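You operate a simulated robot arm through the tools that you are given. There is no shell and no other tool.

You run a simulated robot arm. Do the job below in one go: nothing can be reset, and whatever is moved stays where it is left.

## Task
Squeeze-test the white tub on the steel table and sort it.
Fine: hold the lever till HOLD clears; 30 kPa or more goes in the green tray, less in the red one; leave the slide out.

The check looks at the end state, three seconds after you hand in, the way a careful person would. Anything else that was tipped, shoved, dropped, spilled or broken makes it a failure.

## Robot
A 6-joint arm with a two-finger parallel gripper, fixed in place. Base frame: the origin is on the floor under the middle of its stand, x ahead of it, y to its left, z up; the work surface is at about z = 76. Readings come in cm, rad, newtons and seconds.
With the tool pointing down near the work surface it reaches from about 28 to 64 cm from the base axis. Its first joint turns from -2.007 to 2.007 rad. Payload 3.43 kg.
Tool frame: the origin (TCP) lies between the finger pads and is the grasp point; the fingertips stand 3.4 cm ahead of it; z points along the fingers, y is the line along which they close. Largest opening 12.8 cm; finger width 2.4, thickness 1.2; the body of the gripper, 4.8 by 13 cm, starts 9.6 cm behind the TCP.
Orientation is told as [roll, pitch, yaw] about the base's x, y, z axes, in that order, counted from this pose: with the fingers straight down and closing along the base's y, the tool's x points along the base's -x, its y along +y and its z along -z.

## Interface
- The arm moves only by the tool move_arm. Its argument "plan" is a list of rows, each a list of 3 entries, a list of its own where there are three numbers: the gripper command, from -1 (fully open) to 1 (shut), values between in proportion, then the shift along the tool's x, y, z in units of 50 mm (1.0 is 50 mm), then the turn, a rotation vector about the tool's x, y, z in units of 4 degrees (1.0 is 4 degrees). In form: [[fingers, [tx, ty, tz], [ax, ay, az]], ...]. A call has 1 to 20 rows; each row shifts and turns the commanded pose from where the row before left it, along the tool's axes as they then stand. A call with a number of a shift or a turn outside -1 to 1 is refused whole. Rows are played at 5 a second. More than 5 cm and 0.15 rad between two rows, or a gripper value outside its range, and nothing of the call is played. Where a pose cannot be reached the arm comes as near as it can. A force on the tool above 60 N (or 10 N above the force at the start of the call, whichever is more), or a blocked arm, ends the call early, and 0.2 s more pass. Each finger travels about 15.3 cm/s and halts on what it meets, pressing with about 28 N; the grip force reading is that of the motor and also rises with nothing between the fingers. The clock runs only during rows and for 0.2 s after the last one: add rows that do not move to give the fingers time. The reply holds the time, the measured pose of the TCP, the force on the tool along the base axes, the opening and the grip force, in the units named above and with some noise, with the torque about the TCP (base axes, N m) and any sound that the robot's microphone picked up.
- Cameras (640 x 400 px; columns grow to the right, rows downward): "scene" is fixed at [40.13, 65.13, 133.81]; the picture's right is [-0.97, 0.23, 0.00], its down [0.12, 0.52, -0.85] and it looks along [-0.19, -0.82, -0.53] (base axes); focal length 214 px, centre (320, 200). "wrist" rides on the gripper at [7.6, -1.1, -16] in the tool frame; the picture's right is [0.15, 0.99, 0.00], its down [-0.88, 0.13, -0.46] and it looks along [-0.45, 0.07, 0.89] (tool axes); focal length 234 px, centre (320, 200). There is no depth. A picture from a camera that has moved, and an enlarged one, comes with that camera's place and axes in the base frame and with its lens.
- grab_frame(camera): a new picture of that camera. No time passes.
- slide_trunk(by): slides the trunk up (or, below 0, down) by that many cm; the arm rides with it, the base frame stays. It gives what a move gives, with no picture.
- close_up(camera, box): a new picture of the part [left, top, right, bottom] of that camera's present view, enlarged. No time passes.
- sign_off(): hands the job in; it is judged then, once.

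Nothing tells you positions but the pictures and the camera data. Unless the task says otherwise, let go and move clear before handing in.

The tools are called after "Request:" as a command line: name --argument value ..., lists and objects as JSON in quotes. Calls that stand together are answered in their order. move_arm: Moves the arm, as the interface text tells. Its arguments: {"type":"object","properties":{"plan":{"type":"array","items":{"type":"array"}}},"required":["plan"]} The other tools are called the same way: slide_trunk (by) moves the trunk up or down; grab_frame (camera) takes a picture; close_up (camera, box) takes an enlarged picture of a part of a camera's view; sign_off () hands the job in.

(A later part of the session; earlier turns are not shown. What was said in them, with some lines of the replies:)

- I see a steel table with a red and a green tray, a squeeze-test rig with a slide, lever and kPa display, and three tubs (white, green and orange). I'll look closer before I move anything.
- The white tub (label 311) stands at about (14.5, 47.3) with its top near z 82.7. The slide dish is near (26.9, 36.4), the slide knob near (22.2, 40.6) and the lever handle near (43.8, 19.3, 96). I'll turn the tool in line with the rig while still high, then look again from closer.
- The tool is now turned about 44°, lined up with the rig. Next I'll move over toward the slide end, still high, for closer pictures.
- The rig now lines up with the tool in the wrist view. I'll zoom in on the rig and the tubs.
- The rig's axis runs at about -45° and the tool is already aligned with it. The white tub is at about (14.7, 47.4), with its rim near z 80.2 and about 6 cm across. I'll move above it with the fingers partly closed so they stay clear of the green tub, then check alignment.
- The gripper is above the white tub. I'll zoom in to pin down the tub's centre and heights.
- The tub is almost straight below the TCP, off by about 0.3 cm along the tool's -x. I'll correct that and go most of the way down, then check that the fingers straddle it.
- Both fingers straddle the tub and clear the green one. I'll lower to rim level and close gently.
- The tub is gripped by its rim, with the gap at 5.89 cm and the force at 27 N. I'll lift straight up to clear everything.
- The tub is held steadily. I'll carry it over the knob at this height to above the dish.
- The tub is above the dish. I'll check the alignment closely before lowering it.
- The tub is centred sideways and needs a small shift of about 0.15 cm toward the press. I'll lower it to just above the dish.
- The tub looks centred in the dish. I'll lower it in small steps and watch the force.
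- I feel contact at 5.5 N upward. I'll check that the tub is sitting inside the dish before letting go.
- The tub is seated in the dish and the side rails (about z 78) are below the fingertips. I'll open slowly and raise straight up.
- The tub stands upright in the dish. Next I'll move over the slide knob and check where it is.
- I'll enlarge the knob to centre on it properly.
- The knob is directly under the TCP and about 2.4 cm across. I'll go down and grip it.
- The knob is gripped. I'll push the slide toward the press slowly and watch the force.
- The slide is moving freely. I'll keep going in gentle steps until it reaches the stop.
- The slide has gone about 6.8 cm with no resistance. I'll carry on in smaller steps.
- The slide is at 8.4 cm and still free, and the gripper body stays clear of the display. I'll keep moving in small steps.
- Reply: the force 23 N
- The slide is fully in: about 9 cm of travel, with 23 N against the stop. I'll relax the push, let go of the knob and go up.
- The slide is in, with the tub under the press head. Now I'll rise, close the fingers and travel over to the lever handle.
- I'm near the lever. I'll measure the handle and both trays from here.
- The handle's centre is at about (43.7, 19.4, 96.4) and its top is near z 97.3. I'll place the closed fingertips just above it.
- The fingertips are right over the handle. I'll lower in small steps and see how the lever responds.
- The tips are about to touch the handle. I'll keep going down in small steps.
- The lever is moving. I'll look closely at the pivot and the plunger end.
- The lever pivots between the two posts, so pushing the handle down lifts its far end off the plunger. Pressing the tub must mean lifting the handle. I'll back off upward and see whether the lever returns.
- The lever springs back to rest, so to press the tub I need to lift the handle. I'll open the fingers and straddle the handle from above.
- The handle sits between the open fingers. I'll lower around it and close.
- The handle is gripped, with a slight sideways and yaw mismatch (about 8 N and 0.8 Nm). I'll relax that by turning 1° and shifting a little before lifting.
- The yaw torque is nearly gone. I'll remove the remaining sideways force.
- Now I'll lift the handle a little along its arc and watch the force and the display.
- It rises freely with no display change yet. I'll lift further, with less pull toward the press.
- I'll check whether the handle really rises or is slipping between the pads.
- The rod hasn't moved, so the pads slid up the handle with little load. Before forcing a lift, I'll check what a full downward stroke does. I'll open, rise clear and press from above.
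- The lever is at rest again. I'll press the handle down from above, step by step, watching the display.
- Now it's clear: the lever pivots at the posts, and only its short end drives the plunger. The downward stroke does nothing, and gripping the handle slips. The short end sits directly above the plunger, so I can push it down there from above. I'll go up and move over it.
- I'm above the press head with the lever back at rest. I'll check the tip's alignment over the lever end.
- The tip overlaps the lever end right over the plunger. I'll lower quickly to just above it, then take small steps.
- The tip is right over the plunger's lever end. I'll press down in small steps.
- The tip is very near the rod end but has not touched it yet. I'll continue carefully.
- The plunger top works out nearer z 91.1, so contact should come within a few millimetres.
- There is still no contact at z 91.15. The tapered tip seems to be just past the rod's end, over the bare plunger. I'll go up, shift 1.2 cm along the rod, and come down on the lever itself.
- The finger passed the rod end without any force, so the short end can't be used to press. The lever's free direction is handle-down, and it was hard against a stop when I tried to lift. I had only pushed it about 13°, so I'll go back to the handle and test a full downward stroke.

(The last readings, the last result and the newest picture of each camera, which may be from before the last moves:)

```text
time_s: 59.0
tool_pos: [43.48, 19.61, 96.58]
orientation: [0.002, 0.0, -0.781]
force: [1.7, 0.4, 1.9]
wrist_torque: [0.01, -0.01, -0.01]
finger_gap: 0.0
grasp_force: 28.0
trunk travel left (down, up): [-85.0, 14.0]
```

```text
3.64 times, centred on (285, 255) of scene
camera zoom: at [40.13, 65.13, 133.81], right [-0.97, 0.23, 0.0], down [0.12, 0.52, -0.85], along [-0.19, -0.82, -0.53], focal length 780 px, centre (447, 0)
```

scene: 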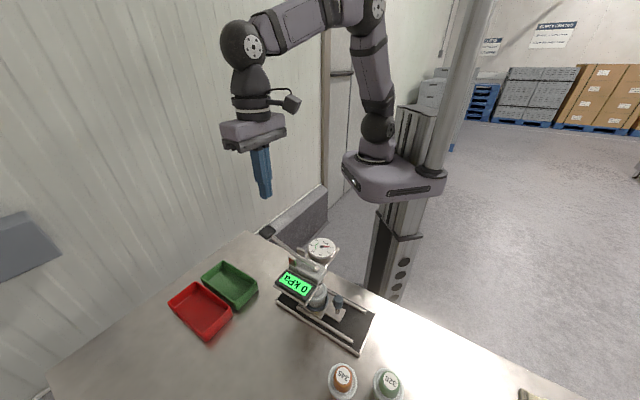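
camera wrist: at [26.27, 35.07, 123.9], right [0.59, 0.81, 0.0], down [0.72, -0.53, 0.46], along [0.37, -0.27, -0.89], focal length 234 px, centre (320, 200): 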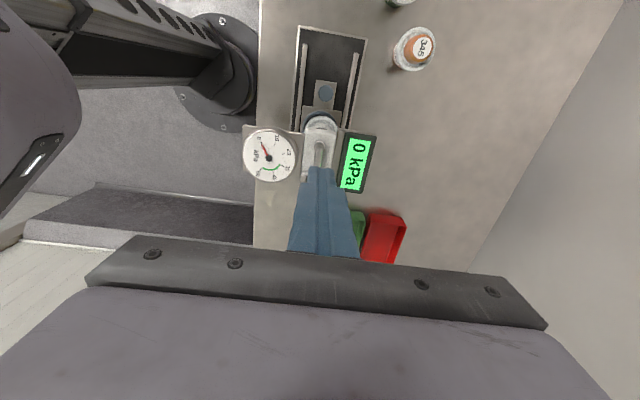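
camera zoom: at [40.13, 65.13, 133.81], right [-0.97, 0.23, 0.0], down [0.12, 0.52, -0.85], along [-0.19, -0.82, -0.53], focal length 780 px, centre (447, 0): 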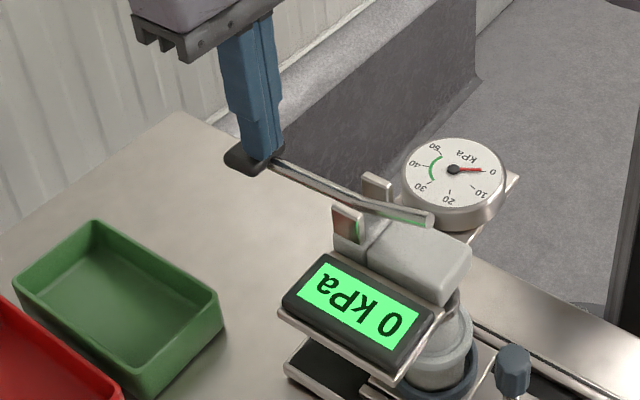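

Now the plunger stub has sunk into the head while the handle goes down, so downward is the pressing direction. I'll keep pressing.

Request:
move_arm --plan '[[1, [0, 0, 0.08], [0, 0, 0]], [1, [0, 0, 0.08], [0, 0, 0]], [1, [0, 0, 0.08], [0, 0, 0]], [1, [0, 0, 0.08], [0, 0, 0]], [1, [0, 0, 0], [0, 0, 0]]]'

Request:
close_up --camera "scene" --box '[230, 200, 340, 310]'

```text
time_s: 60.2
tool_pos: [43.59, 19.72, 95.46]
orientation: [0.008, -0.003, -0.782]
force: [-0.3, -2.1, 35.6]
wrist_torque: [-0.02, 0.21, 0.02]
finger_gap: 0.02
grasp_force: 28.1
trunk travel left (down, up): [-85.0, 14.0]
```

```text
3.64 times, centred on (285, 255) of scene
camera zoom: at [40.13, 65.13, 133.81], right [-0.97, 0.23, 0.0], down [0.12, 0.52, -0.85], along [-0.19, -0.82, -0.53], focal length 780 px, centre (447, 0)
```

zoom: 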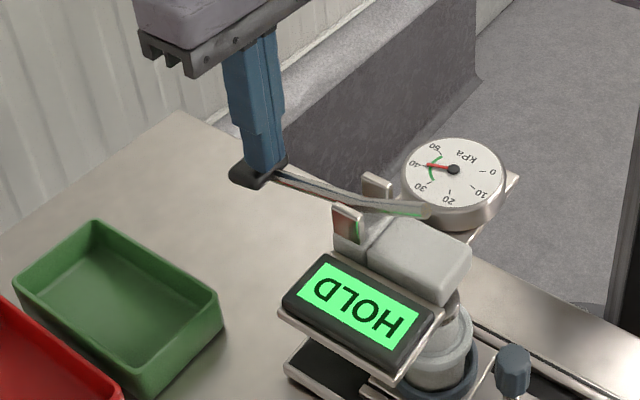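

The display says HOLD and the gauge needle is up. I'll hold still at this position and keep checking.

Request:
close_up --camera "scene" --box '[270, 230, 330, 310]'

Request:
move_arm --plan '[[1, [0, 0, 0], [0, 0, 0]], [1, [0, 0, 0], [0, 0, 0]], [1, [0, 0, 0], [0, 0, 0]], [1, [0, 0, 0], [0, 0, 0]], [1, [0, 0, 0], [0, 0, 0]]]'

Request:
close_up --camera "scene" --box '[270, 230, 330, 310]'

```text
5.00 times, centred on (300, 270) of scene
camera zoom: at [40.13, 65.13, 133.81], right [-0.97, 0.23, 0.0], down [0.12, 0.52, -0.85], along [-0.19, -0.82, -0.53], focal length 1072 px, centre (420, -150)
```

zoom: 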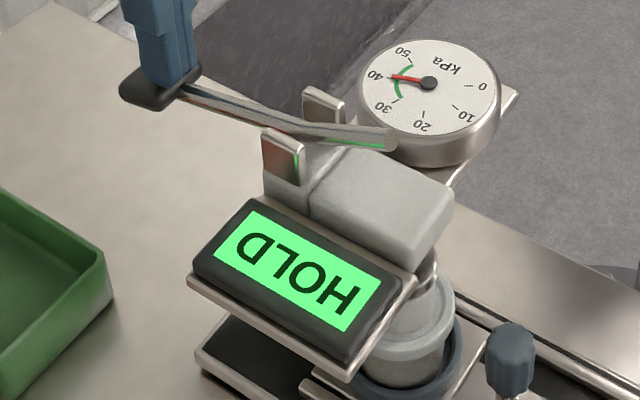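

```text
time_s: 61.4
tool_pos: [43.57, 19.58, 95.23]
orientation: [0.009, -0.002, -0.781]
force: [1.0, -0.6, 36.9]
wrist_torque: [0.01, 0.2, 0.0]
finger_gap: 0.0
grasp_force: 28.6
trunk travel left (down, up): [-85.0, 14.0]
```

```text
5.00 times, centred on (300, 270) of scene
camera zoom: at [40.13, 65.13, 133.81], right [-0.97, 0.23, 0.0], down [0.12, 0.52, -0.85], along [-0.19, -0.82, -0.53], focal length 1072 px, centre (420, -150)
```

zoom: 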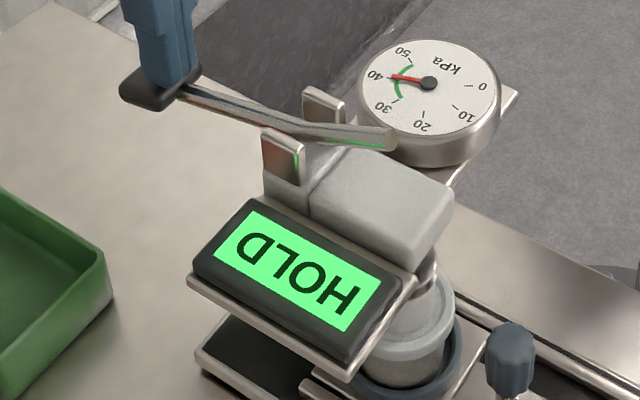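

It still shows HOLD, with the gauge at about 40. I'll keep holding.

Request:
move_arm --plan '[[1, [0, 0, 0], [0, 0, 0]], [1, [0, 0, 0], [0, 0, 0]], [1, [0, 0, 0], [0, 0, 0]], [1, [0, 0, 0], [0, 0, 0]], [1, [0, 0, 0], [0, 0, 0]], [1, [0, 0, 0], [0, 0, 0]]]'

Request:
close_up --camera "scene" --box '[270, 230, 330, 310]'

```text
time_s: 62.8
tool_pos: [43.56, 19.66, 95.43]
orientation: [0.009, -0.003, -0.782]
force: [0.6, -0.3, 37.4]
wrist_torque: [0.02, 0.17, 0.06]
finger_gap: 0.0
grasp_force: 28.5
trunk travel left (down, up): [-85.0, 14.0]
```

```text
5.00 times, centred on (300, 270) of scene
camera zoom: at [40.13, 65.13, 133.81], right [-0.97, 0.23, 0.0], down [0.12, 0.52, -0.85], along [-0.19, -0.82, -0.53], focal length 1072 px, centre (420, -150)
```

zoom: 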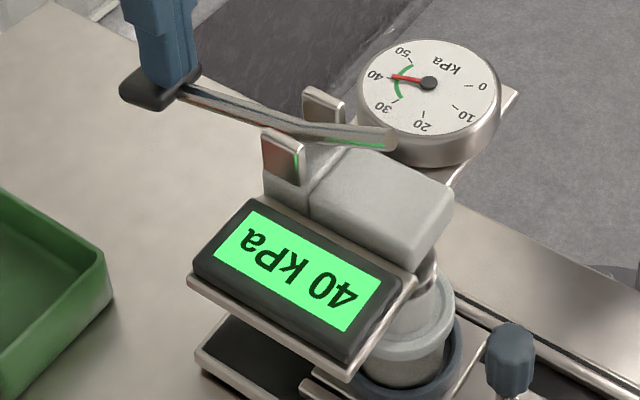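

HOLD has cleared and the display reads 40 kPa, which the gauge agrees with, so the tub goes in the green tray. I'll let the lever up slowly.

Request:
move_arm --plan '[[1, [0, 0, -0.06], [0, 0, 0]], [1, [0, 0, -0.1], [0, 0, 0]], [1, [0, 0, -0.1], [0, 0, 0]], [1, [0, 0, -0.15], [0, 0, 0]], [1, [0, 0, -0.2], [0, 0, 0]], [1, [0, 0, -0.2], [0, 0, 0]], [1, [0, 0, -0.3], [0, 0, 0]], [1, [0, 0, -0.5], [0, 0, 0]], [1, [0, 0, -0.5], [0, 0, 0]], [1, [0, 0, -0.5], [0, 0, 0]], [1, [0, 0, 0], [0, 0, 0]]]'

Request:
close_up --camera "scene" --box '[230, 200, 350, 320]'

Request:
grab_frame --camera "wrist"

```text
time_s: 65.2
tool_pos: [43.64, 19.67, 108.08]
orientation: [0.001, 0.0, -0.78]
force: [-0.6, 0.4, -0.6]
wrist_torque: [0.0, 0.01, -0.02]
finger_gap: 0.0
grasp_force: 28.1
trunk travel left (down, up): [-85.0, 14.0]
```

```text
3.33 times, centred on (290, 260) of scene
camera zoom: at [40.13, 65.13, 133.81], right [-0.97, 0.23, 0.0], down [0.12, 0.52, -0.85], along [-0.19, -0.82, -0.53], focal length 715 px, centre (420, 0)
```

zoom: 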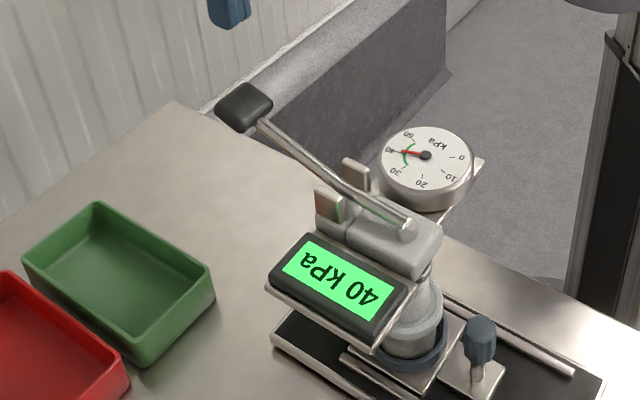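

```text
taken
camera wrist: at [37.42, 24.35, 124.14], right [0.59, 0.81, 0.0], down [0.72, -0.53, 0.46], along [0.37, -0.27, -0.89], focal length 234 px, centre (320, 200)
```

wrist: 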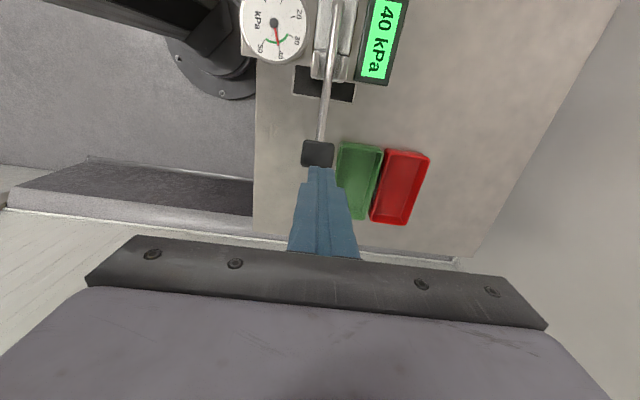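

The lever is back up and 40 kPa stays on the display. While I'm here I'll measure the trays and check their labels.

Request:
close_up --camera "wrist" --box '[300, 120, 440, 240]'

Request:
close_up --camera "scene" --box '[150, 240, 280, 350]'

```text
3.33 times, centred on (370, 180) of wrist
camera zoom: at [37.42, 24.35, 124.14], right [0.59, 0.81, 0.0], down [0.72, -0.53, 0.46], along [0.37, -0.27, -0.89], focal length 781 px, centre (153, 267)
```

zoom: 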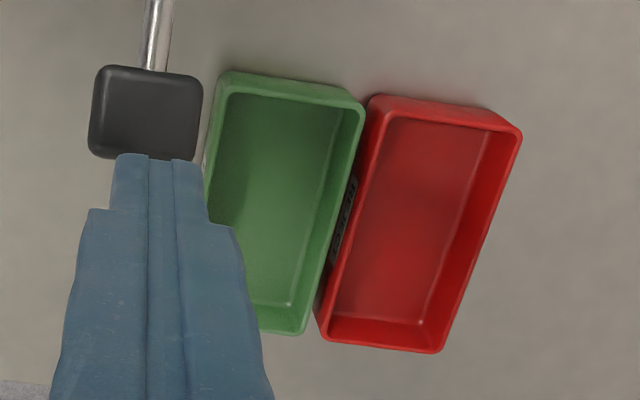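

```text
3.64 times, centred on (215, 295) of scene
camera zoom: at [40.13, 65.13, 133.81], right [-0.97, 0.23, 0.0], down [0.12, 0.52, -0.85], along [-0.19, -0.82, -0.53], focal length 780 px, centre (702, -146)
```

zoom: 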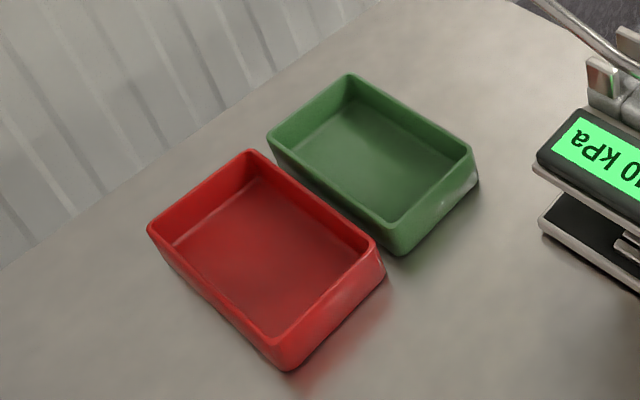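

The lever is back at rest and the green tray runs along the rig axis, centred near (57.4, 18). Next I'll go back above the slide knob and pull the slide out.

Request:
move_arm --plan '[[0.6, [0.6, 0, 0], [0, 0, 0]], [0.3, [0.9, 0, 0], [0, 0, 0]], [0.3, [0.9, -0.01, 0], [0, 0, 0]], [0.3, [0.9, -0.01, 0], [0, 0, 0]], [0.3, [0.9, -0.01, 0], [0, 0, 0]], [0.3, [0, 0, 0], [0, 0, 0]], [0.3, [0, 0, 0.6], [0, 0, 0]], [0.3, [0, 0, 0.6], [0, 0, 0]], [0.3, [0, 0, 0.5], [0, 0, 0]], [0.3, [0, 0, 0], [0, 0, 0]]]'

Request:
grab_frame --camera "wrist"

Request:
close_up --camera "wrist" --box '[270, 90, 370, 190]'

```text
time_s: 67.4
tool_pos: [28.56, 34.3, 99.44]
orientation: [0.001, -0.002, -0.78]
force: [-0.2, 0.2, 0.2]
wrist_torque: [0.0, 0.02, -0.02]
finger_gap: 4.48
grasp_force: 0.0
trunk travel left (down, up): [-85.0, 14.0]
```

```text
taken
camera wrist: at [22.34, 38.9, 115.56], right [0.59, 0.81, 0.0], down [0.72, -0.53, 0.46], along [0.37, -0.27, -0.89], focal length 234 px, centre (320, 200)
```

wrist: 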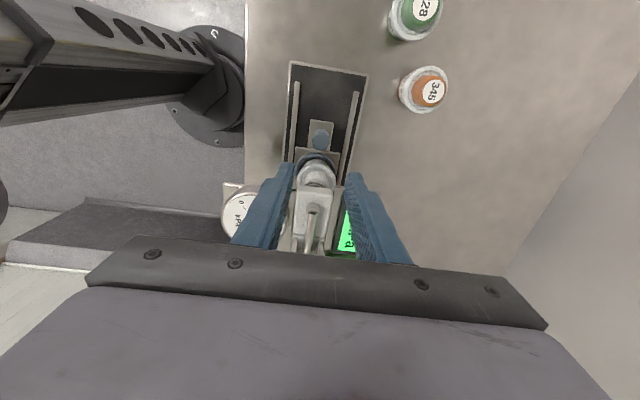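

```text
4.00 times, centred on (320, 140) of wrist
camera zoom: at [22.34, 38.9, 115.56], right [0.59, 0.81, 0.0], down [0.72, -0.53, 0.46], along [0.37, -0.27, -0.89], focal length 937 px, centre (320, 440)
```

zoom: 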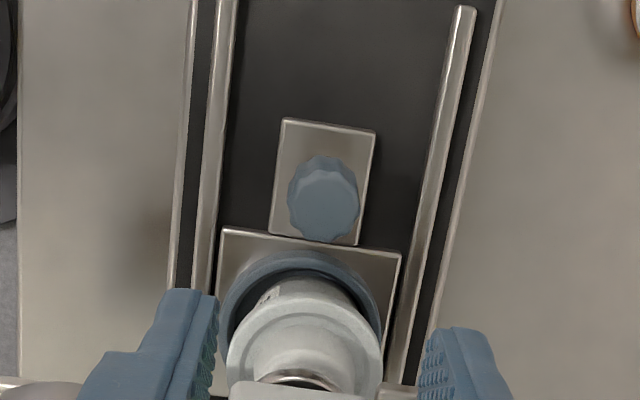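

The knob is about 0.3 cm behind the TCP. I'll correct that, go down and grip it.

Request:
move_arm --plan '[[0.3, [0.06, 0.02, 0.5], [0, 0, 0]], [0.3, [0, 0, 0.8], [0, 0, 0]], [0.3, [0, 0, 0.8], [0, 0, 0]], [0.3, [0, 0, 0.7], [0, 0, 0]], [0.3, [0, 0, 0.46], [0, 0, 0]], [0.3, [0, 0, 0], [0, 0, 0]], [0.5, [0, 0, 0], [0, 0, 0]], [0.65, [0, 0, 0], [0, 0, 0]], [0.75, [0, 0, 0], [0, 0, 0]], [0.75, [0, 0, 0], [0, 0, 0]]]'

Request:
close_up --camera "scene" --box '[270, 220, 400, 350]'

```text
time_s: 69.6
tool_pos: [28.38, 34.46, 83.23]
orientation: [-0.001, 0.001, -0.783]
force: [-2.1, -1.8, 0.2]
wrist_torque: [0.33, -0.22, -0.01]
finger_gap: 2.36
grasp_force: 28.2
trunk travel left (down, up): [-85.0, 14.0]
```

```text
3.08 times, centred on (335, 285) of scene
camera zoom: at [40.13, 65.13, 133.81], right [-0.97, 0.23, 0.0], down [0.12, 0.52, -0.85], along [-0.19, -0.82, -0.53], focal length 660 px, centre (274, -62)
```

zoom: 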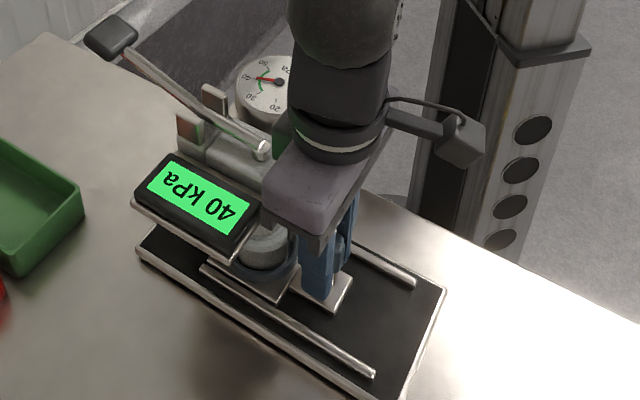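

The knob is gripped. I'll pull the slide out smoothly.

Request:
move_arm --plan '[[0.75, [0.06, 0, 0], [0, 0, 0]], [0.75, [0.12, 0, 0], [0, 0, 0]], [0.75, [0.18, 0, 0], [0, 0, 0]], [0.75, [0.2, 0, 0], [0, 0, 0]], [0.75, [0.2, 0, 0], [0, 0, 0]], [0.75, [0.2, 0, 0], [0, 0, 0]], [0.75, [0.2, 0, 0], [0, 0, 0]], [0.75, [0.2, 0, 0], [0, 0, 0]], [0.75, [0.12, 0, 0], [0, 0, 0]], [0.75, [0, 0, 0], [0, 0, 0]]]'

Request:
close_up --camera "scene" --box '[270, 220, 410, 360]'

```text
time_s: 71.8
tool_pos: [23.11, 39.9, 83.22]
orientation: [-0.002, -0.001, -0.782]
force: [-4.6, -4.1, 0.2]
wrist_torque: [0.34, -0.15, 0.04]
finger_gap: 2.38
grasp_force: 27.9
trunk travel left (down, up): [-85.0, 14.0]
```

```text
2.86 times, centred on (340, 290) of scene
camera zoom: at [40.13, 65.13, 133.81], right [-0.97, 0.23, 0.0], down [0.12, 0.52, -0.85], along [-0.19, -0.82, -0.53], focal length 613 px, centre (263, -57)
```

zoom: 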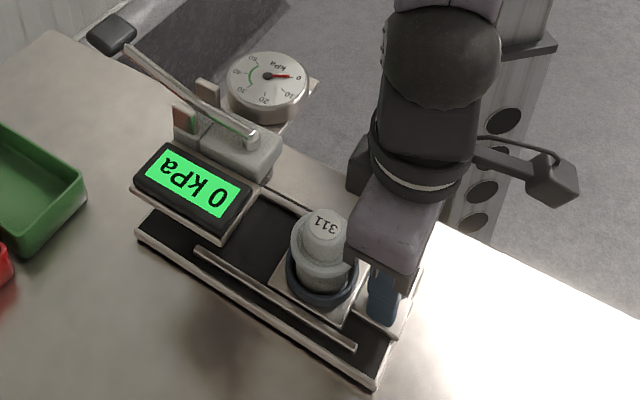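

The slide is nearly all the way out, with the tub still upright. I'll finish the last centimetre to the stop.

Request:
move_arm --plan '[[0.75, [0.08, -0.008, 0], [0, 0, 0]], [0.75, [0.08, -0.008, 0], [0, 0, 0]], [0.75, [0.05, 0, 0], [0, 0, 0]], [0.75, [0.03, 0, 0], [0, 0, 0]], [0.75, [0, 0, 0], [0, 0, 0]]]'

Request:
close_up --camera "scene" --box '[270, 220, 410, 360]'

```text
time_s: 73.0
tool_pos: [22.3, 40.55, 83.22]
orientation: [0.0, -0.001, -0.781]
force: [1.2, -8.0, -0.1]
wrist_torque: [0.14, -0.38, 0.04]
finger_gap: 2.38
grasp_force: 28.0
trunk travel left (down, up): [-85.0, 14.0]
```

```text
2.86 times, centred on (340, 290) of scene
camera zoom: at [40.13, 65.13, 133.81], right [-0.97, 0.23, 0.0], down [0.12, 0.52, -0.85], along [-0.19, -0.82, -0.53], focal length 613 px, centre (263, -57)
```

zoom: 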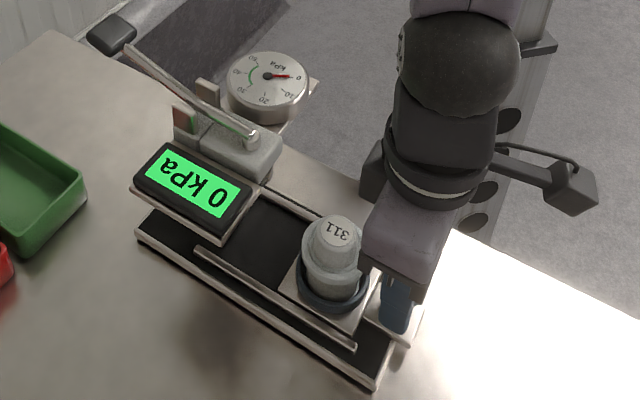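

The slide is fully out against its stop. I'll let go of the knob and rise.

Request:
move_arm --plan '[[0.6, [0, 0, 0], [0, 0, 0]], [0.4, [0, 0, 0], [0, 0, 0]], [0.2, [0, 0, 0], [0, 0, 0]], [0.0, [0, 0, -0.2], [0, 0, 0]], [-0.2, [0, 0, -0.6], [0, 0, 0]], [-0.25, [0, 0, -0.8], [0, 0, 0]], [-0.25, [0, 0, -0.8], [0, 0, 0]], [-0.25, [0, 0, 0], [0, 0, 0]]]'

Request:
close_up --camera "wrist" --box '[220, 60, 420, 260]'

Request:
close_up --camera "scene" --box '[290, 250, 410, 370]'

```text
time_s: 74.8
tool_pos: [22.33, 40.62, 95.23]
orientation: [0.001, 0.001, -0.781]
force: [-0.5, 0.1, -0.1]
wrist_torque: [0.01, 0.01, 0.0]
finger_gap: 7.99
grasp_force: 0.0
trunk travel left (down, up): [-85.0, 14.0]
```

```text
2.00 times, centred on (320, 160) of wrist
camera zoom: at [16.13, 45.26, 111.31], right [0.59, 0.81, 0.0], down [0.72, -0.53, 0.46], along [0.37, -0.27, -0.89], focal length 468 px, centre (320, 280)
```

zoom: 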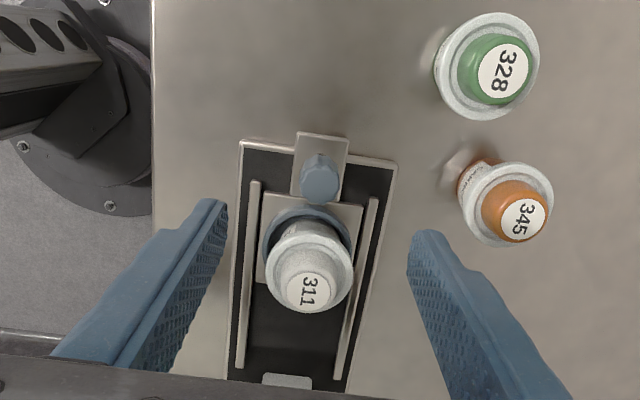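

```text
3.33 times, centred on (350, 310) of scene
camera zoom: at [40.13, 65.13, 133.81], right [-0.97, 0.23, 0.0], down [0.12, 0.52, -0.85], along [-0.19, -0.82, -0.53], focal length 715 px, centre (220, -167)
```

zoom: 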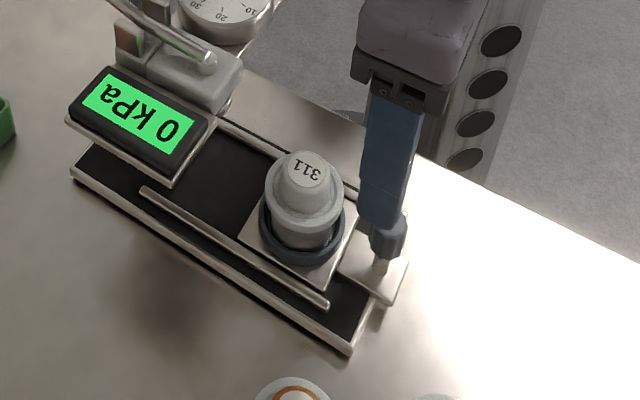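

The slide is out and the tub stands in the dish. I'll move back over the tub to pick it up.

Request:
move_arm --plan '[[-0.25, [-0.4, 0.02, 0], [0, 0, 0]], [-0.25, [-0.5, 0.02, 0], [0, 0, 0]], [-0.25, [-0.364, 0.012, 0], [0, 0, 0]], [-0.25, [0, 0, 0], [0, 0, 0]]]'

Request:
close_up --camera "wrist" --box '[250, 80, 390, 240]'

```text
time_s: 75.8
tool_pos: [26.93, 36.39, 95.16]
orientation: [0.001, 0.001, -0.783]
force: [-0.1, -0.4, 1.1]
wrist_torque: [0.0, 0.0, 0.04]
finger_gap: 7.99
grasp_force: 0.2
trunk travel left (down, up): [-85.0, 14.0]
```

```text
2.50 times, centred on (320, 160) of wrist
camera zoom: at [20.75, 40.95, 111.25], right [0.59, 0.81, 0.0], down [0.72, -0.53, 0.46], along [0.37, -0.27, -0.89], focal length 585 px, centre (320, 300)
```

zoom: 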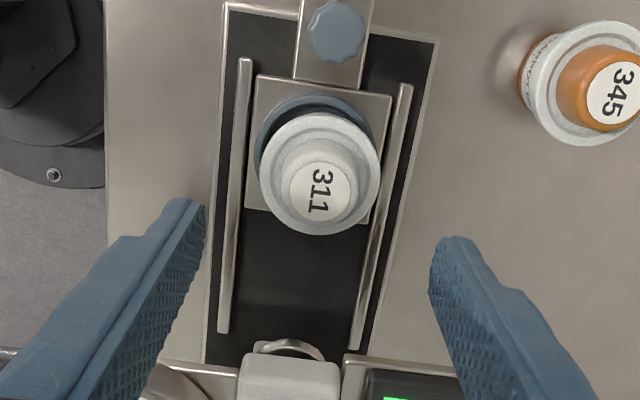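

The tub is centred under the gripper. I'll go down and grip its rim.

Request:
move_arm --plan '[[-0.25, [0, 0, 0.5], [0, 0, 0]], [-0.25, [0, 0, 0.7], [0, 0, 0]], [-0.25, [0, 0, 0.6], [0, 0, 0]], [-0.25, [0, 0, 0.3], [0, 0, 0]], [-0.25, [0, 0, 0.15], [0, 0, 0]], [-0.25, [0, 0, 0], [0, 0, 0]], [-0.1, [0, 0, 0], [0, 0, 0]], [0.02, [0, 0, 0], [0, 0, 0]], [0.12, [0, 0, 0], [0, 0, 0]], [0.2, [0, 0, 0], [0, 0, 0]], [0.2, [0, 0, 0], [0, 0, 0]]]'

Request:
close_up --camera "scene" --box '[290, 230, 410, 350]'

```text
time_s: 78.2
tool_pos: [26.92, 36.24, 83.83]
orientation: [0.0, -0.001, -0.781]
force: [0.6, 0.2, -1.2]
wrist_torque: [0.02, 0.03, 0.03]
finger_gap: 5.89
grasp_force: 27.9
trunk travel left (down, up): [-85.0, 14.0]
```

```text
3.33 times, centred on (350, 290) of scene
camera zoom: at [40.13, 65.13, 133.81], right [-0.97, 0.23, 0.0], down [0.12, 0.52, -0.85], along [-0.19, -0.82, -0.53], focal length 715 px, centre (220, -100)
```

zoom: 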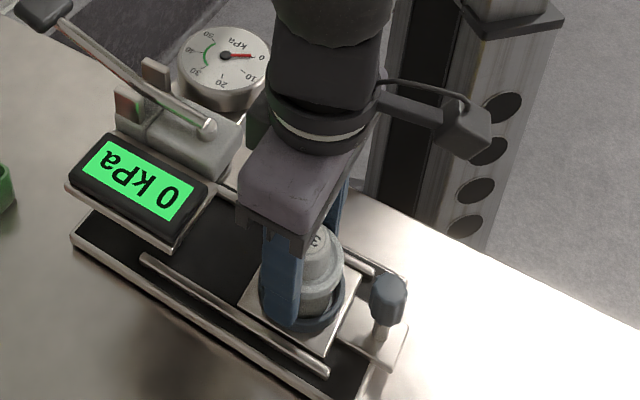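

The tub is gripped at the 5.9 cm gap. I'll lift straight up, high enough to clear the press and lever.

Request:
move_arm --plan '[[0.2, [0, 0, -0.15], [0, 0, 0]], [0.2, [0, 0, -0.3], [0, 0, 0]], [0.2, [0, 0, -0.5], [0, 0, 0]], [0.2, [0, 0, -0.7], [0, 0, 0]], [0.2, [0, 0, -0.8], [0, 0, 0]], [0.2, [0, 0, -0.8], [0, 0, 0]], [0.2, [0, 0, -0.8], [0, 0, 0]], [0.2, [0, 0, -0.8], [0, 0, 0]], [0.2, [0, 0, -0.5], [0, 0, 0]], [0.2, [0, 0, -0.25], [0, 0, 0]], [0.2, [0, 0, 0], [0, 0, 0]]]'

Request:
grab_frame --camera "wrist"

Request:
grab_frame --camera "scene"

```text
time_s: 80.6
tool_pos: [26.94, 36.49, 112.11]
orientation: [0.001, -0.001, -0.781]
force: [0.0, 0.6, -1.6]
wrist_torque: [0.0, 0.01, 0.0]
finger_gap: 5.91
grasp_force: 28.1
trunk travel left (down, up): [-85.0, 14.0]
```

```text
taken
camera wrist: at [20.68, 41.02, 128.1], right [0.59, 0.81, 0.0], down [0.72, -0.53, 0.46], along [0.37, -0.27, -0.89], focal length 234 px, centre (320, 200)
```

wrist: 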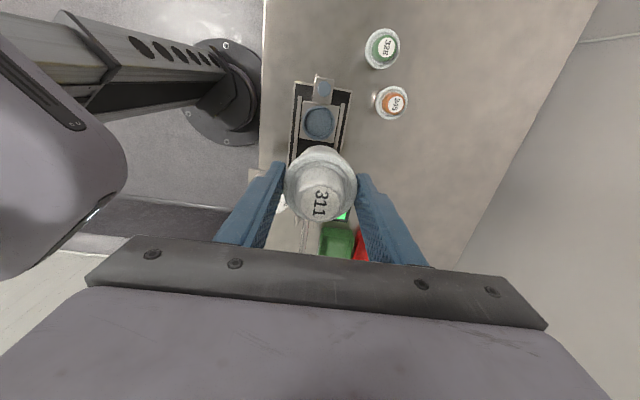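

```text
taken
```

scene: 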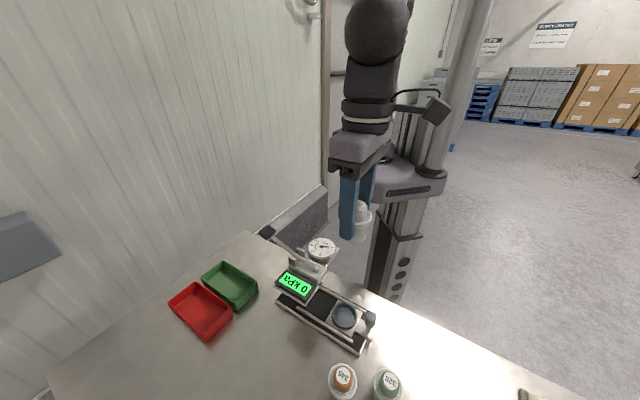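

The tub is held at z 112, and it goes in the green tray. I'll move toward the tray at this height.

Request:
move_arm --plan '[[0.2, [-0.4, 0.1, 0], [0, 0, 0]], [0.2, [-0.7, 0.176, 0], [0, 0, 0]], [0.2, [-0.8, 0.2, 0], [0, 0, 0]], [0.2, [-0.8, 0.2, 0], [0, 0, 0]], [0.2, [-0.8, 0.2, 0], [0, 0, 0]], [0.2, [-0.8, 0.2, 0], [0, 0, 0]], [0.2, [-0.8, 0.2, 0], [0, 0, 0]], [0.2, [-0.8, 0.2, 0], [0, 0, 0]], [0.2, [-0.5, 0.136, 0], [0, 0, 0]], [0.2, [-0.26, 0.066, 0], [0, 0, 0]], [0.2, [0, 0, 0], [0, 0, 0]]]'

Request:
grab_frame --camera "scene"

```text
time_s: 83.0
tool_pos: [56.58, 18.83, 112.05]
orientation: [0.001, -0.001, -0.781]
force: [-0.3, 0.0, -0.9]
wrist_torque: [-0.03, -0.02, -0.01]
finger_gap: 5.9
grasp_force: 27.9
trunk travel left (down, up): [-85.0, 14.0]
```

```text
taken
```

scene: 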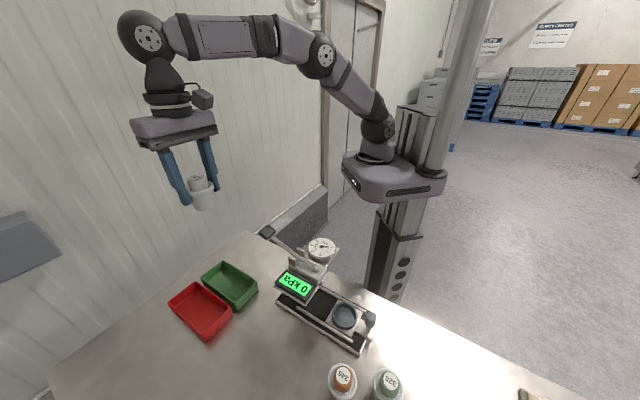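

The arm reaches the tray area easily. I'll turn the gripper 90° so the fingers close along the tray's long side and won't catch its walls.

Request:
move_arm --plan '[[0.2, [0, 0, 0], [0, 0, -0.5]], [0.2, [0, 0, 0], [0, 0, -1]], [0.2, [0, 0, 0], [0, 0, -1]], [0.2, [0, 0, 0], [0, 0, -1]], [0.2, [0, 0, 0], [0, 0, -1]], [0.2, [0, 0, 0], [0, 0, -1]], [0.2, [0, 0, 0], [0, 0, -1]], [0.2, [0, 0, 0], [0, 0, -1]], [0.2, [0, 0, 0], [0, 0, -1]], [0.2, [0, 0, 0], [0, 0, -1]], [0.2, [0, 0, 0], [0, 0, -1]], [0.2, [0, 0, 0], [0, 0, -1]], [0.2, [0, 0, 0], [0, 0, 0]]]'

Request:
grab_frame --camera "scene"

```text
time_s: 85.8
tool_pos: [56.51, 18.96, 112.04]
orientation: [-0.001, -0.001, 0.021]
force: [-0.3, -0.9, -0.7]
wrist_torque: [0.0, -0.03, 0.02]
finger_gap: 5.87
grasp_force: 28.2
trunk travel left (down, up): [-85.0, 14.0]
```

```text
taken
```

scene: 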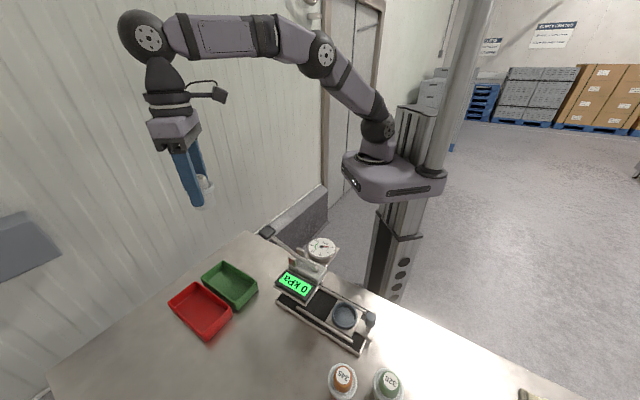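

Request:
move_arm --plan '[[0.2, [0, 0, 0], [0, 0, -1]], [0.2, [0, 0, 0], [0, 0, -1]], [0.2, [0, 0, 0], [0, 0, -1]], [0.2, [0, 0, 0], [0, 0, -1]], [0.2, [0, 0, 0], [0, 0, -1]], [0.2, [0, 0, 0], [0, 0, -1]], [0.2, [0, 0, 0], [0, 0, -1]], [0.2, [0, 0, 0], [0, 0, -1]], [0.2, [0, 0, 0], [0, 0, -1]], [0.2, [0, 0, 0], [0, 0, -1]], [0.2, [0, 0, 0], [0, 0, -0.95]], [0.2, [0, 0, 0], [0, 0, 0]]]'

Request:
grab_frame --camera "wrist"

Request:
grab_frame --camera "scene"

```text
time_s: 88.4
tool_pos: [56.47, 18.86, 112.04]
orientation: [0.002, 0.0, 0.786]
force: [0.2, -1.0, -0.2]
wrist_torque: [-0.02, 0.01, 0.01]
finger_gap: 5.9
grasp_force: 28.2
trunk travel left (down, up): [-85.0, 14.0]
```

```text
taken
camera wrist: at [51.91, 12.79, 128.05], right [-0.8, 0.59, 0.0], down [0.53, 0.72, 0.46], along [0.27, 0.37, -0.89], focal length 234 px, centre (320, 200)
```

wrist: 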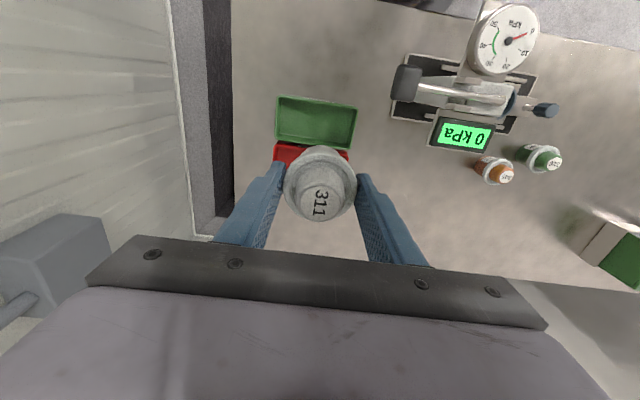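

```text
taken
```

scene: 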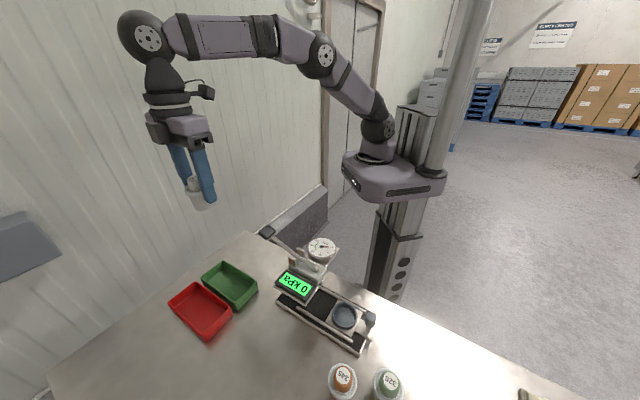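

The tool is turned, and the green tray is visible behind the tub. I'll zoom in to fix the tray's position.

Request:
close_up --camera "wrist" --box '[250, 70, 390, 230]'

```text
2.50 times, centred on (320, 150) of wrist
camera zoom: at [51.91, 12.79, 128.05], right [-0.8, 0.59, 0.0], down [0.53, 0.72, 0.46], along [0.27, 0.37, -0.89], focal length 585 px, centre (320, 325)
```

zoom: 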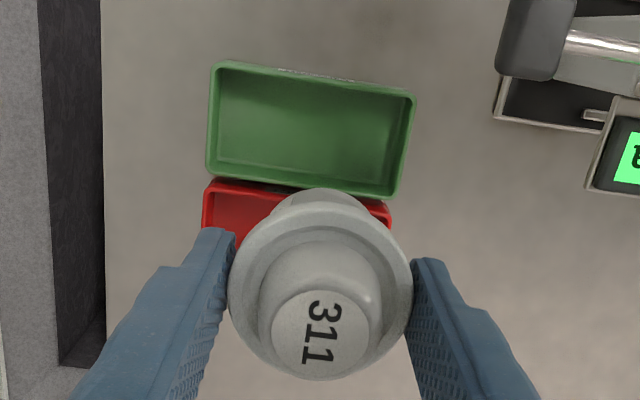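

The tray's rim is near z 80 and its centre is at about (57.2, 18.5). I'll shift 0.22 cm to centre across its width and descend to just above the rim.

Request:
move_arm --plan '[[0.2, [-0.044, 0, 0.4], [0, 0, 0]], [0.2, [0, 0, 0.8], [0, 0, 0]], [0.2, [0, 0, 0.8], [0, 0, 0]], [0.2, [0, 0, 0.8], [0, 0, 0]], [0.2, [0, 0, 0.8], [0, 0, 0]], [0.2, [0, 0, 0.6], [0, 0, 0]], [0.2, [0, 0, 0.4], [0, 0, 0]], [0.2, [0, 0, 0], [0, 0, 0]]]'

Request:
grab_frame --camera "wrist"

Request:
grab_frame --camera "scene"

Request:
close_up --camera "scene" --box '[160, 200, 300, 340]'

```text
time_s: 90.2
tool_pos: [56.56, 18.98, 89.03]
orientation: [0.001, -0.001, 0.785]
force: [-0.4, 0.0, -1.2]
wrist_torque: [-0.04, -0.05, -0.02]
finger_gap: 5.9
grasp_force: 28.3
trunk travel left (down, up): [-85.0, 14.0]
```

```text
taken
camera wrist: at [51.95, 12.86, 105.13], right [-0.8, 0.6, 0.0], down [0.53, 0.71, 0.46], along [0.27, 0.37, -0.89], focal length 234 px, centre (320, 200)
```

wrist: 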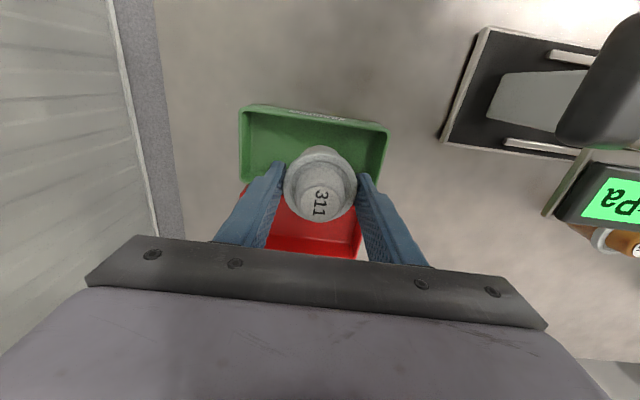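

```text
taken
```

scene: 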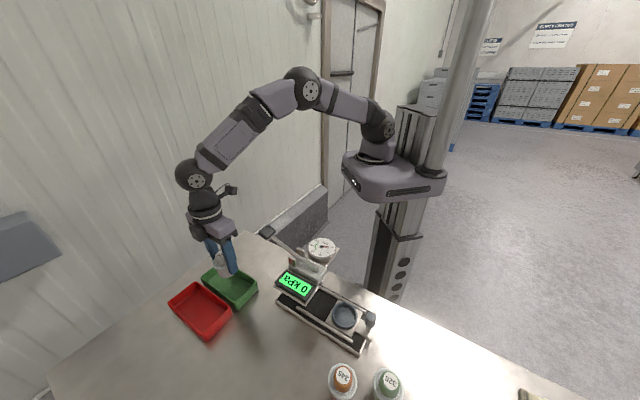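

```text
2.86 times, centred on (230, 270) of scene
camera zoom: at [40.13, 65.13, 133.81], right [-0.97, 0.23, 0.0], down [0.12, 0.52, -0.85], along [-0.19, -0.82, -0.53], focal length 613 px, centre (577, 0)
```

zoom: 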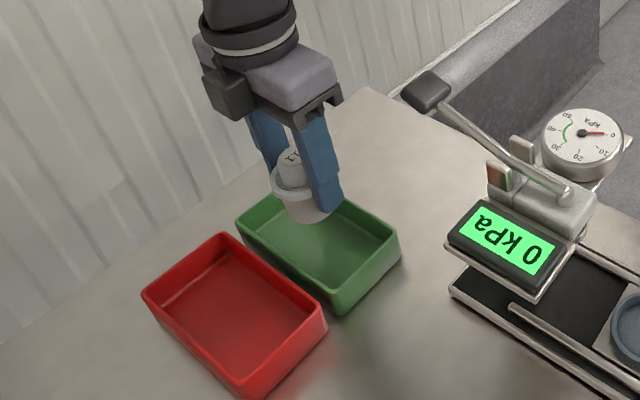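

The descent looks good, with everything clear of the lever. I'll check the alignment over the tray once more.

Request:
close_up --camera "wrist" --box '[220, 80, 410, 250]'

```text
2.35 times, centred on (315, 165) of wrist
camera zoom: at [51.95, 12.86, 105.13], right [-0.8, 0.6, 0.0], down [0.53, 0.71, 0.46], along [0.27, 0.37, -0.89], focal length 551 px, centre (332, 282)
```

zoom: 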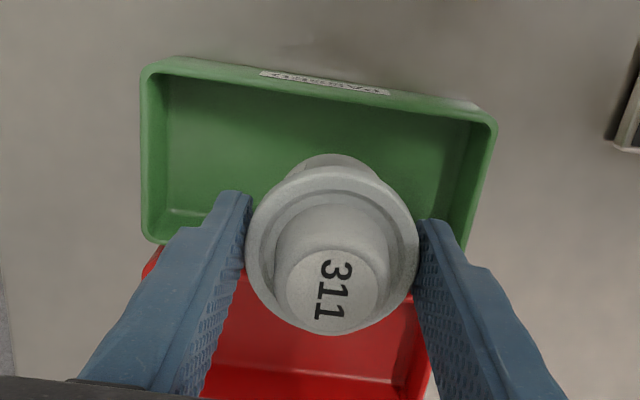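

The tray centre line is about 0.28 cm further out, so I'll shift by that much and lower the tub into the tray.

Request:
move_arm --plan '[[0.2, [-0.056, 0, 0], [0, 0, 0]], [0.2, [0, 0, 0.3], [0, 0, 0]], [0.2, [0, 0, 0.4], [0, 0, 0]], [0.2, [0, 0, 0.3], [0, 0, 0]], [0.2, [0, 0, 0.14], [0, 0, 0]], [0.2, [0, 0, 0], [0, 0, 0]]]'

Request:
close_up --camera "wrist" --box '[200, 80, 430, 260]'

Request:
close_up --camera "scene" --box '[180, 220, 280, 330]'

```text
time_s: 91.6
tool_pos: [56.78, 19.33, 83.43]
orientation: [0.0, 0.001, 0.784]
force: [-0.3, -0.4, -1.3]
wrist_torque: [-0.01, -0.01, -0.01]
finger_gap: 5.91
grasp_force: 27.5
trunk travel left (down, up): [-85.0, 14.0]
```

```text
2.22 times, centred on (315, 170) of wrist
camera zoom: at [52.22, 13.14, 99.37], right [-0.8, 0.6, 0.0], down [0.53, 0.71, 0.46], along [0.27, 0.37, -0.89], focal length 520 px, centre (331, 267)
```

zoom: 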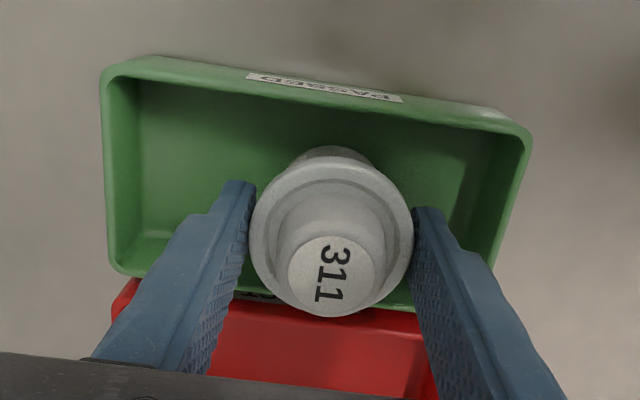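

```text
3.64 times, centred on (230, 275) of scene
camera zoom: at [40.13, 65.13, 133.81], right [-0.97, 0.23, 0.0], down [0.12, 0.52, -0.85], along [-0.19, -0.82, -0.53], focal length 780 px, centre (647, -73)
```

zoom: 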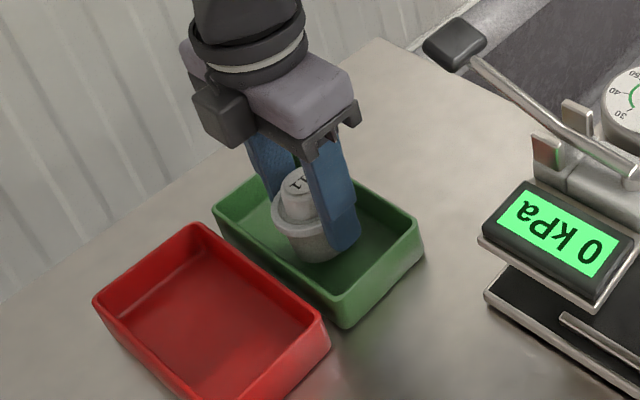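

The tub is centred inside the green tray, whose label reads PASSED. I'll lower the last bit until I feel contact.

Request:
move_arm --plan '[[0.2, [0, 0, 0.1], [0, 0, 0]], [0.2, [0, 0, 0.06], [0, 0, 0]], [0.2, [0, 0, 0.04], [0, 0, 0]], [0.2, [0, 0, 0.03], [0, 0, 0]], [0.2, [0, 0, 0], [0, 0, 0]]]'

```text
time_s: 92.8
tool_pos: [57.0, 19.2, 82.16]
orientation: [0.001, -0.001, 0.786]
force: [-0.4, -0.1, -1.0]
wrist_torque: [0.02, 0.0, -0.02]
finger_gap: 5.92
grasp_force: 27.4
trunk travel left (down, up): [-85.0, 14.0]
```

Request:
move_arm --plan '[[0.2, [0, 0, 0.02], [0, 0, 0]], [0.2, [0, 0, 0.02], [0, 0, 0]], [0.2, [0, 0, 0.02], [0, 0, 0]], [0.2, [0, 0, 0], [0, 0, 0]]]'

Request:
close_up --camera "scene" --box '[180, 220, 280, 330]'

```text
time_s: 93.8
tool_pos: [56.82, 19.24, 82.31]
orientation: [-0.002, -0.005, 0.784]
force: [-1.5, -0.5, 19.3]
wrist_torque: [-0.07, 0.16, 0.04]
finger_gap: 5.91
grasp_force: 27.8
trunk travel left (down, up): [-85.0, 14.0]
```

```text
3.64 times, centred on (230, 275) of scene
camera zoom: at [40.13, 65.13, 133.81], right [-0.97, 0.23, 0.0], down [0.12, 0.52, -0.85], along [-0.19, -0.82, -0.53], focal length 780 px, centre (647, -73)
```

zoom: 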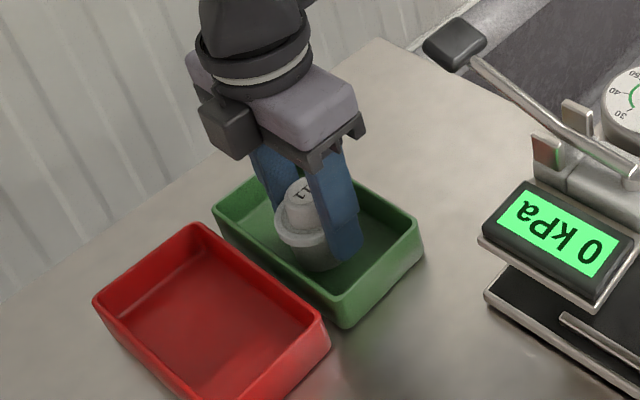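

The tub is on the tray floor, with 19 N of contact. I'll ease off slightly, open slowly and raise straight up.

Request:
move_arm --plan '[[0.2, [0, 0, -0.018], [0, 0, 0]], [0.2, [0, 0, 0], [0, 0, 0]], [0.08, [0, 0, 0], [0, 0, 0]], [0.0, [0, 0, 0], [0, 0, 0]], [-0.08, [0, 0, 0], [0, 0, 0]], [-0.16, [0, 0, 0], [0, 0, 0]], [-0.16, [0, 0, 0], [0, 0, 0]], [-0.16, [0, 0, -0.1], [0, 0, 0]], [-0.16, [0, 0, -0.3], [0, 0, 0]], [-0.16, [0, 0, -0.6], [0, 0, 0]], [-0.16, [0, 0, -0.8], [0, 0, 0]], [-0.16, [0, 0, 0], [0, 0, 0]]]'

Request:
grab_frame --camera "wrist"

Request:
close_up --camera "scene" --box '[160, 210, 290, 340]'

```text
time_s: 96.4
tool_pos: [56.88, 19.17, 90.88]
orientation: [0.001, 0.002, 0.786]
force: [0.9, 0.5, 0.3]
wrist_torque: [0.01, 0.01, 0.02]
finger_gap: 7.42
grasp_force: 0.1
trunk travel left (down, up): [-85.0, 14.0]
```

```text
taken
camera wrist: at [52.21, 13.13, 106.98], right [-0.8, 0.6, 0.0], down [0.53, 0.72, 0.46], along [0.27, 0.37, -0.89], focal length 234 px, centre (320, 200)
```

wrist: 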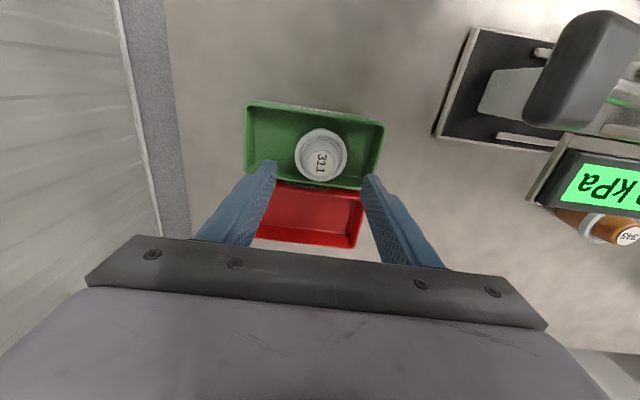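

```text
3.08 times, centred on (225, 275) of scene
camera zoom: at [40.13, 65.13, 133.81], right [-0.97, 0.23, 0.0], down [0.12, 0.52, -0.85], along [-0.19, -0.82, -0.53], focal length 660 px, centre (612, -31)
```

zoom: 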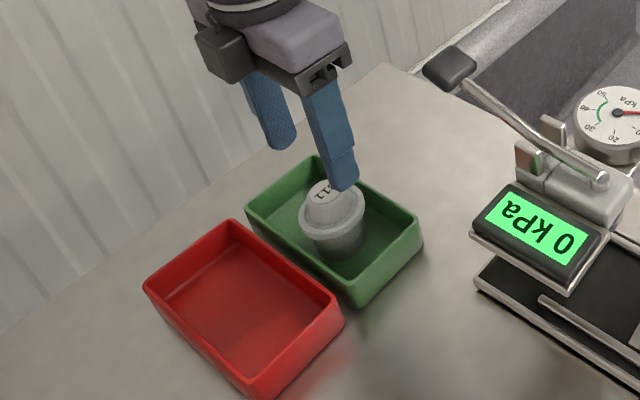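

The tub stands upright in the green tray. I'll raise the arm well clear and take a last look at the whole scene.

Request:
move_arm --plan '[[-0.16, [0, 0, -0.8], [0, 0, 0]], [-0.16, [0, 0, -0.8], [0, 0, 0]], [-0.16, [0, 0, -0.8], [0, 0, 0]], [-0.16, [0, 0, -0.8], [0, 0, 0]], [-0.16, [0, 0, -0.8], [0, 0, 0]], [-0.16, [0, 0, -0.6], [0, 0, 0]], [-0.16, [0.6, 0, 0], [0, 0, 0]], [-0.16, [0.6, 0, 0], [0, 0, 0]], [-0.16, [0.6, 0, 0], [0, 0, 0]], [-0.16, [0, 0, 0], [0, 0, 0]]]'

Request:
grab_frame --camera "scene"

Request:
close_up --camera "scene" --box '[150, 220, 440, 400]'

Request:
grab_frame --camera "wrist"

```text
time_s: 98.6
tool_pos: [50.54, 12.99, 113.92]
orientation: [-0.001, 0.0, 0.787]
force: [-0.5, -0.8, -0.1]
wrist_torque: [-0.02, 0.01, 0.01]
finger_gap: 7.44
grasp_force: 0.1
trunk travel left (down, up): [-85.0, 14.0]
```

```text
taken
```

scene: 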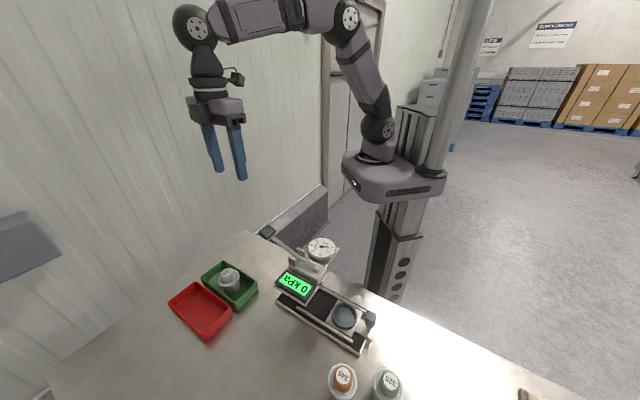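

```text
2.21 times, centred on (295, 310) of scene
camera zoom: at [40.13, 65.13, 133.81], right [-0.97, 0.23, 0.0], down [0.12, 0.52, -0.85], along [-0.19, -0.82, -0.53], focal length 473 px, centre (375, -43)
```

zoom: 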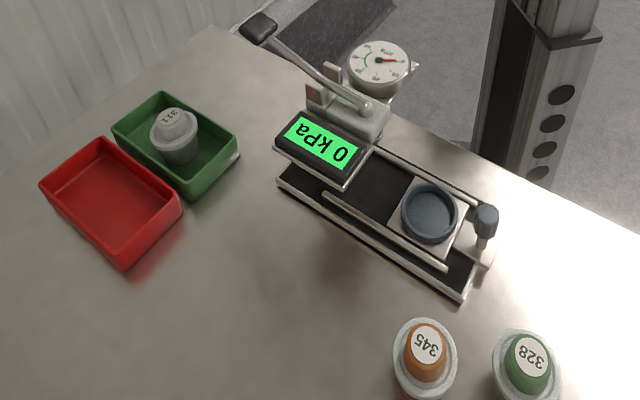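

```text
taken
camera wrist: at [45.94, 6.89, 129.98], right [-0.8, 0.6, 0.0], down [0.53, 0.72, 0.46], along [0.27, 0.37, -0.89], focal length 234 px, centre (320, 200)
```

wrist: 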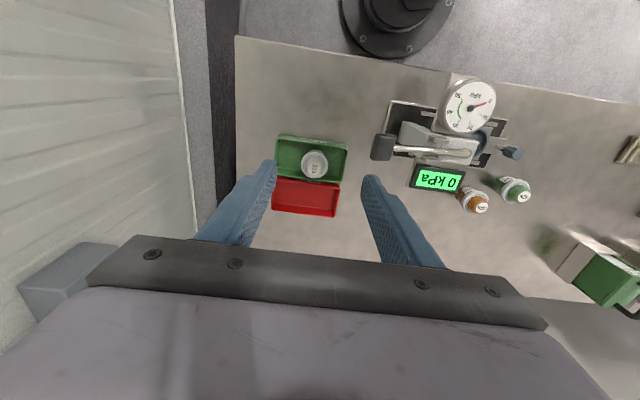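

Tub 311 read 40 kPa and stands upright in the green PASSED tray. The slide is out, the lever is back at rest, the other tubs are where they were, and the arm is clear, so I'm handing the job in.

Request:
sign_off

```text
The job is handed in.
```

The white tub (311) tested at 40 kPa, so it went in the green tray, where it stands upright. I held the lever down until HOLD cleared before taking that reading, and the dial agreed with the display.

The slide is left out, the lever is back at rest, and the arm is clear of the table. The orange and green tubs and the red tray look untouched in the final pictures.

I first misjudged which way the lever works. I tried lifting its handle and pressing its short end before finding that pushing the handle down runs the press. Neither attempt moved anything out of place.
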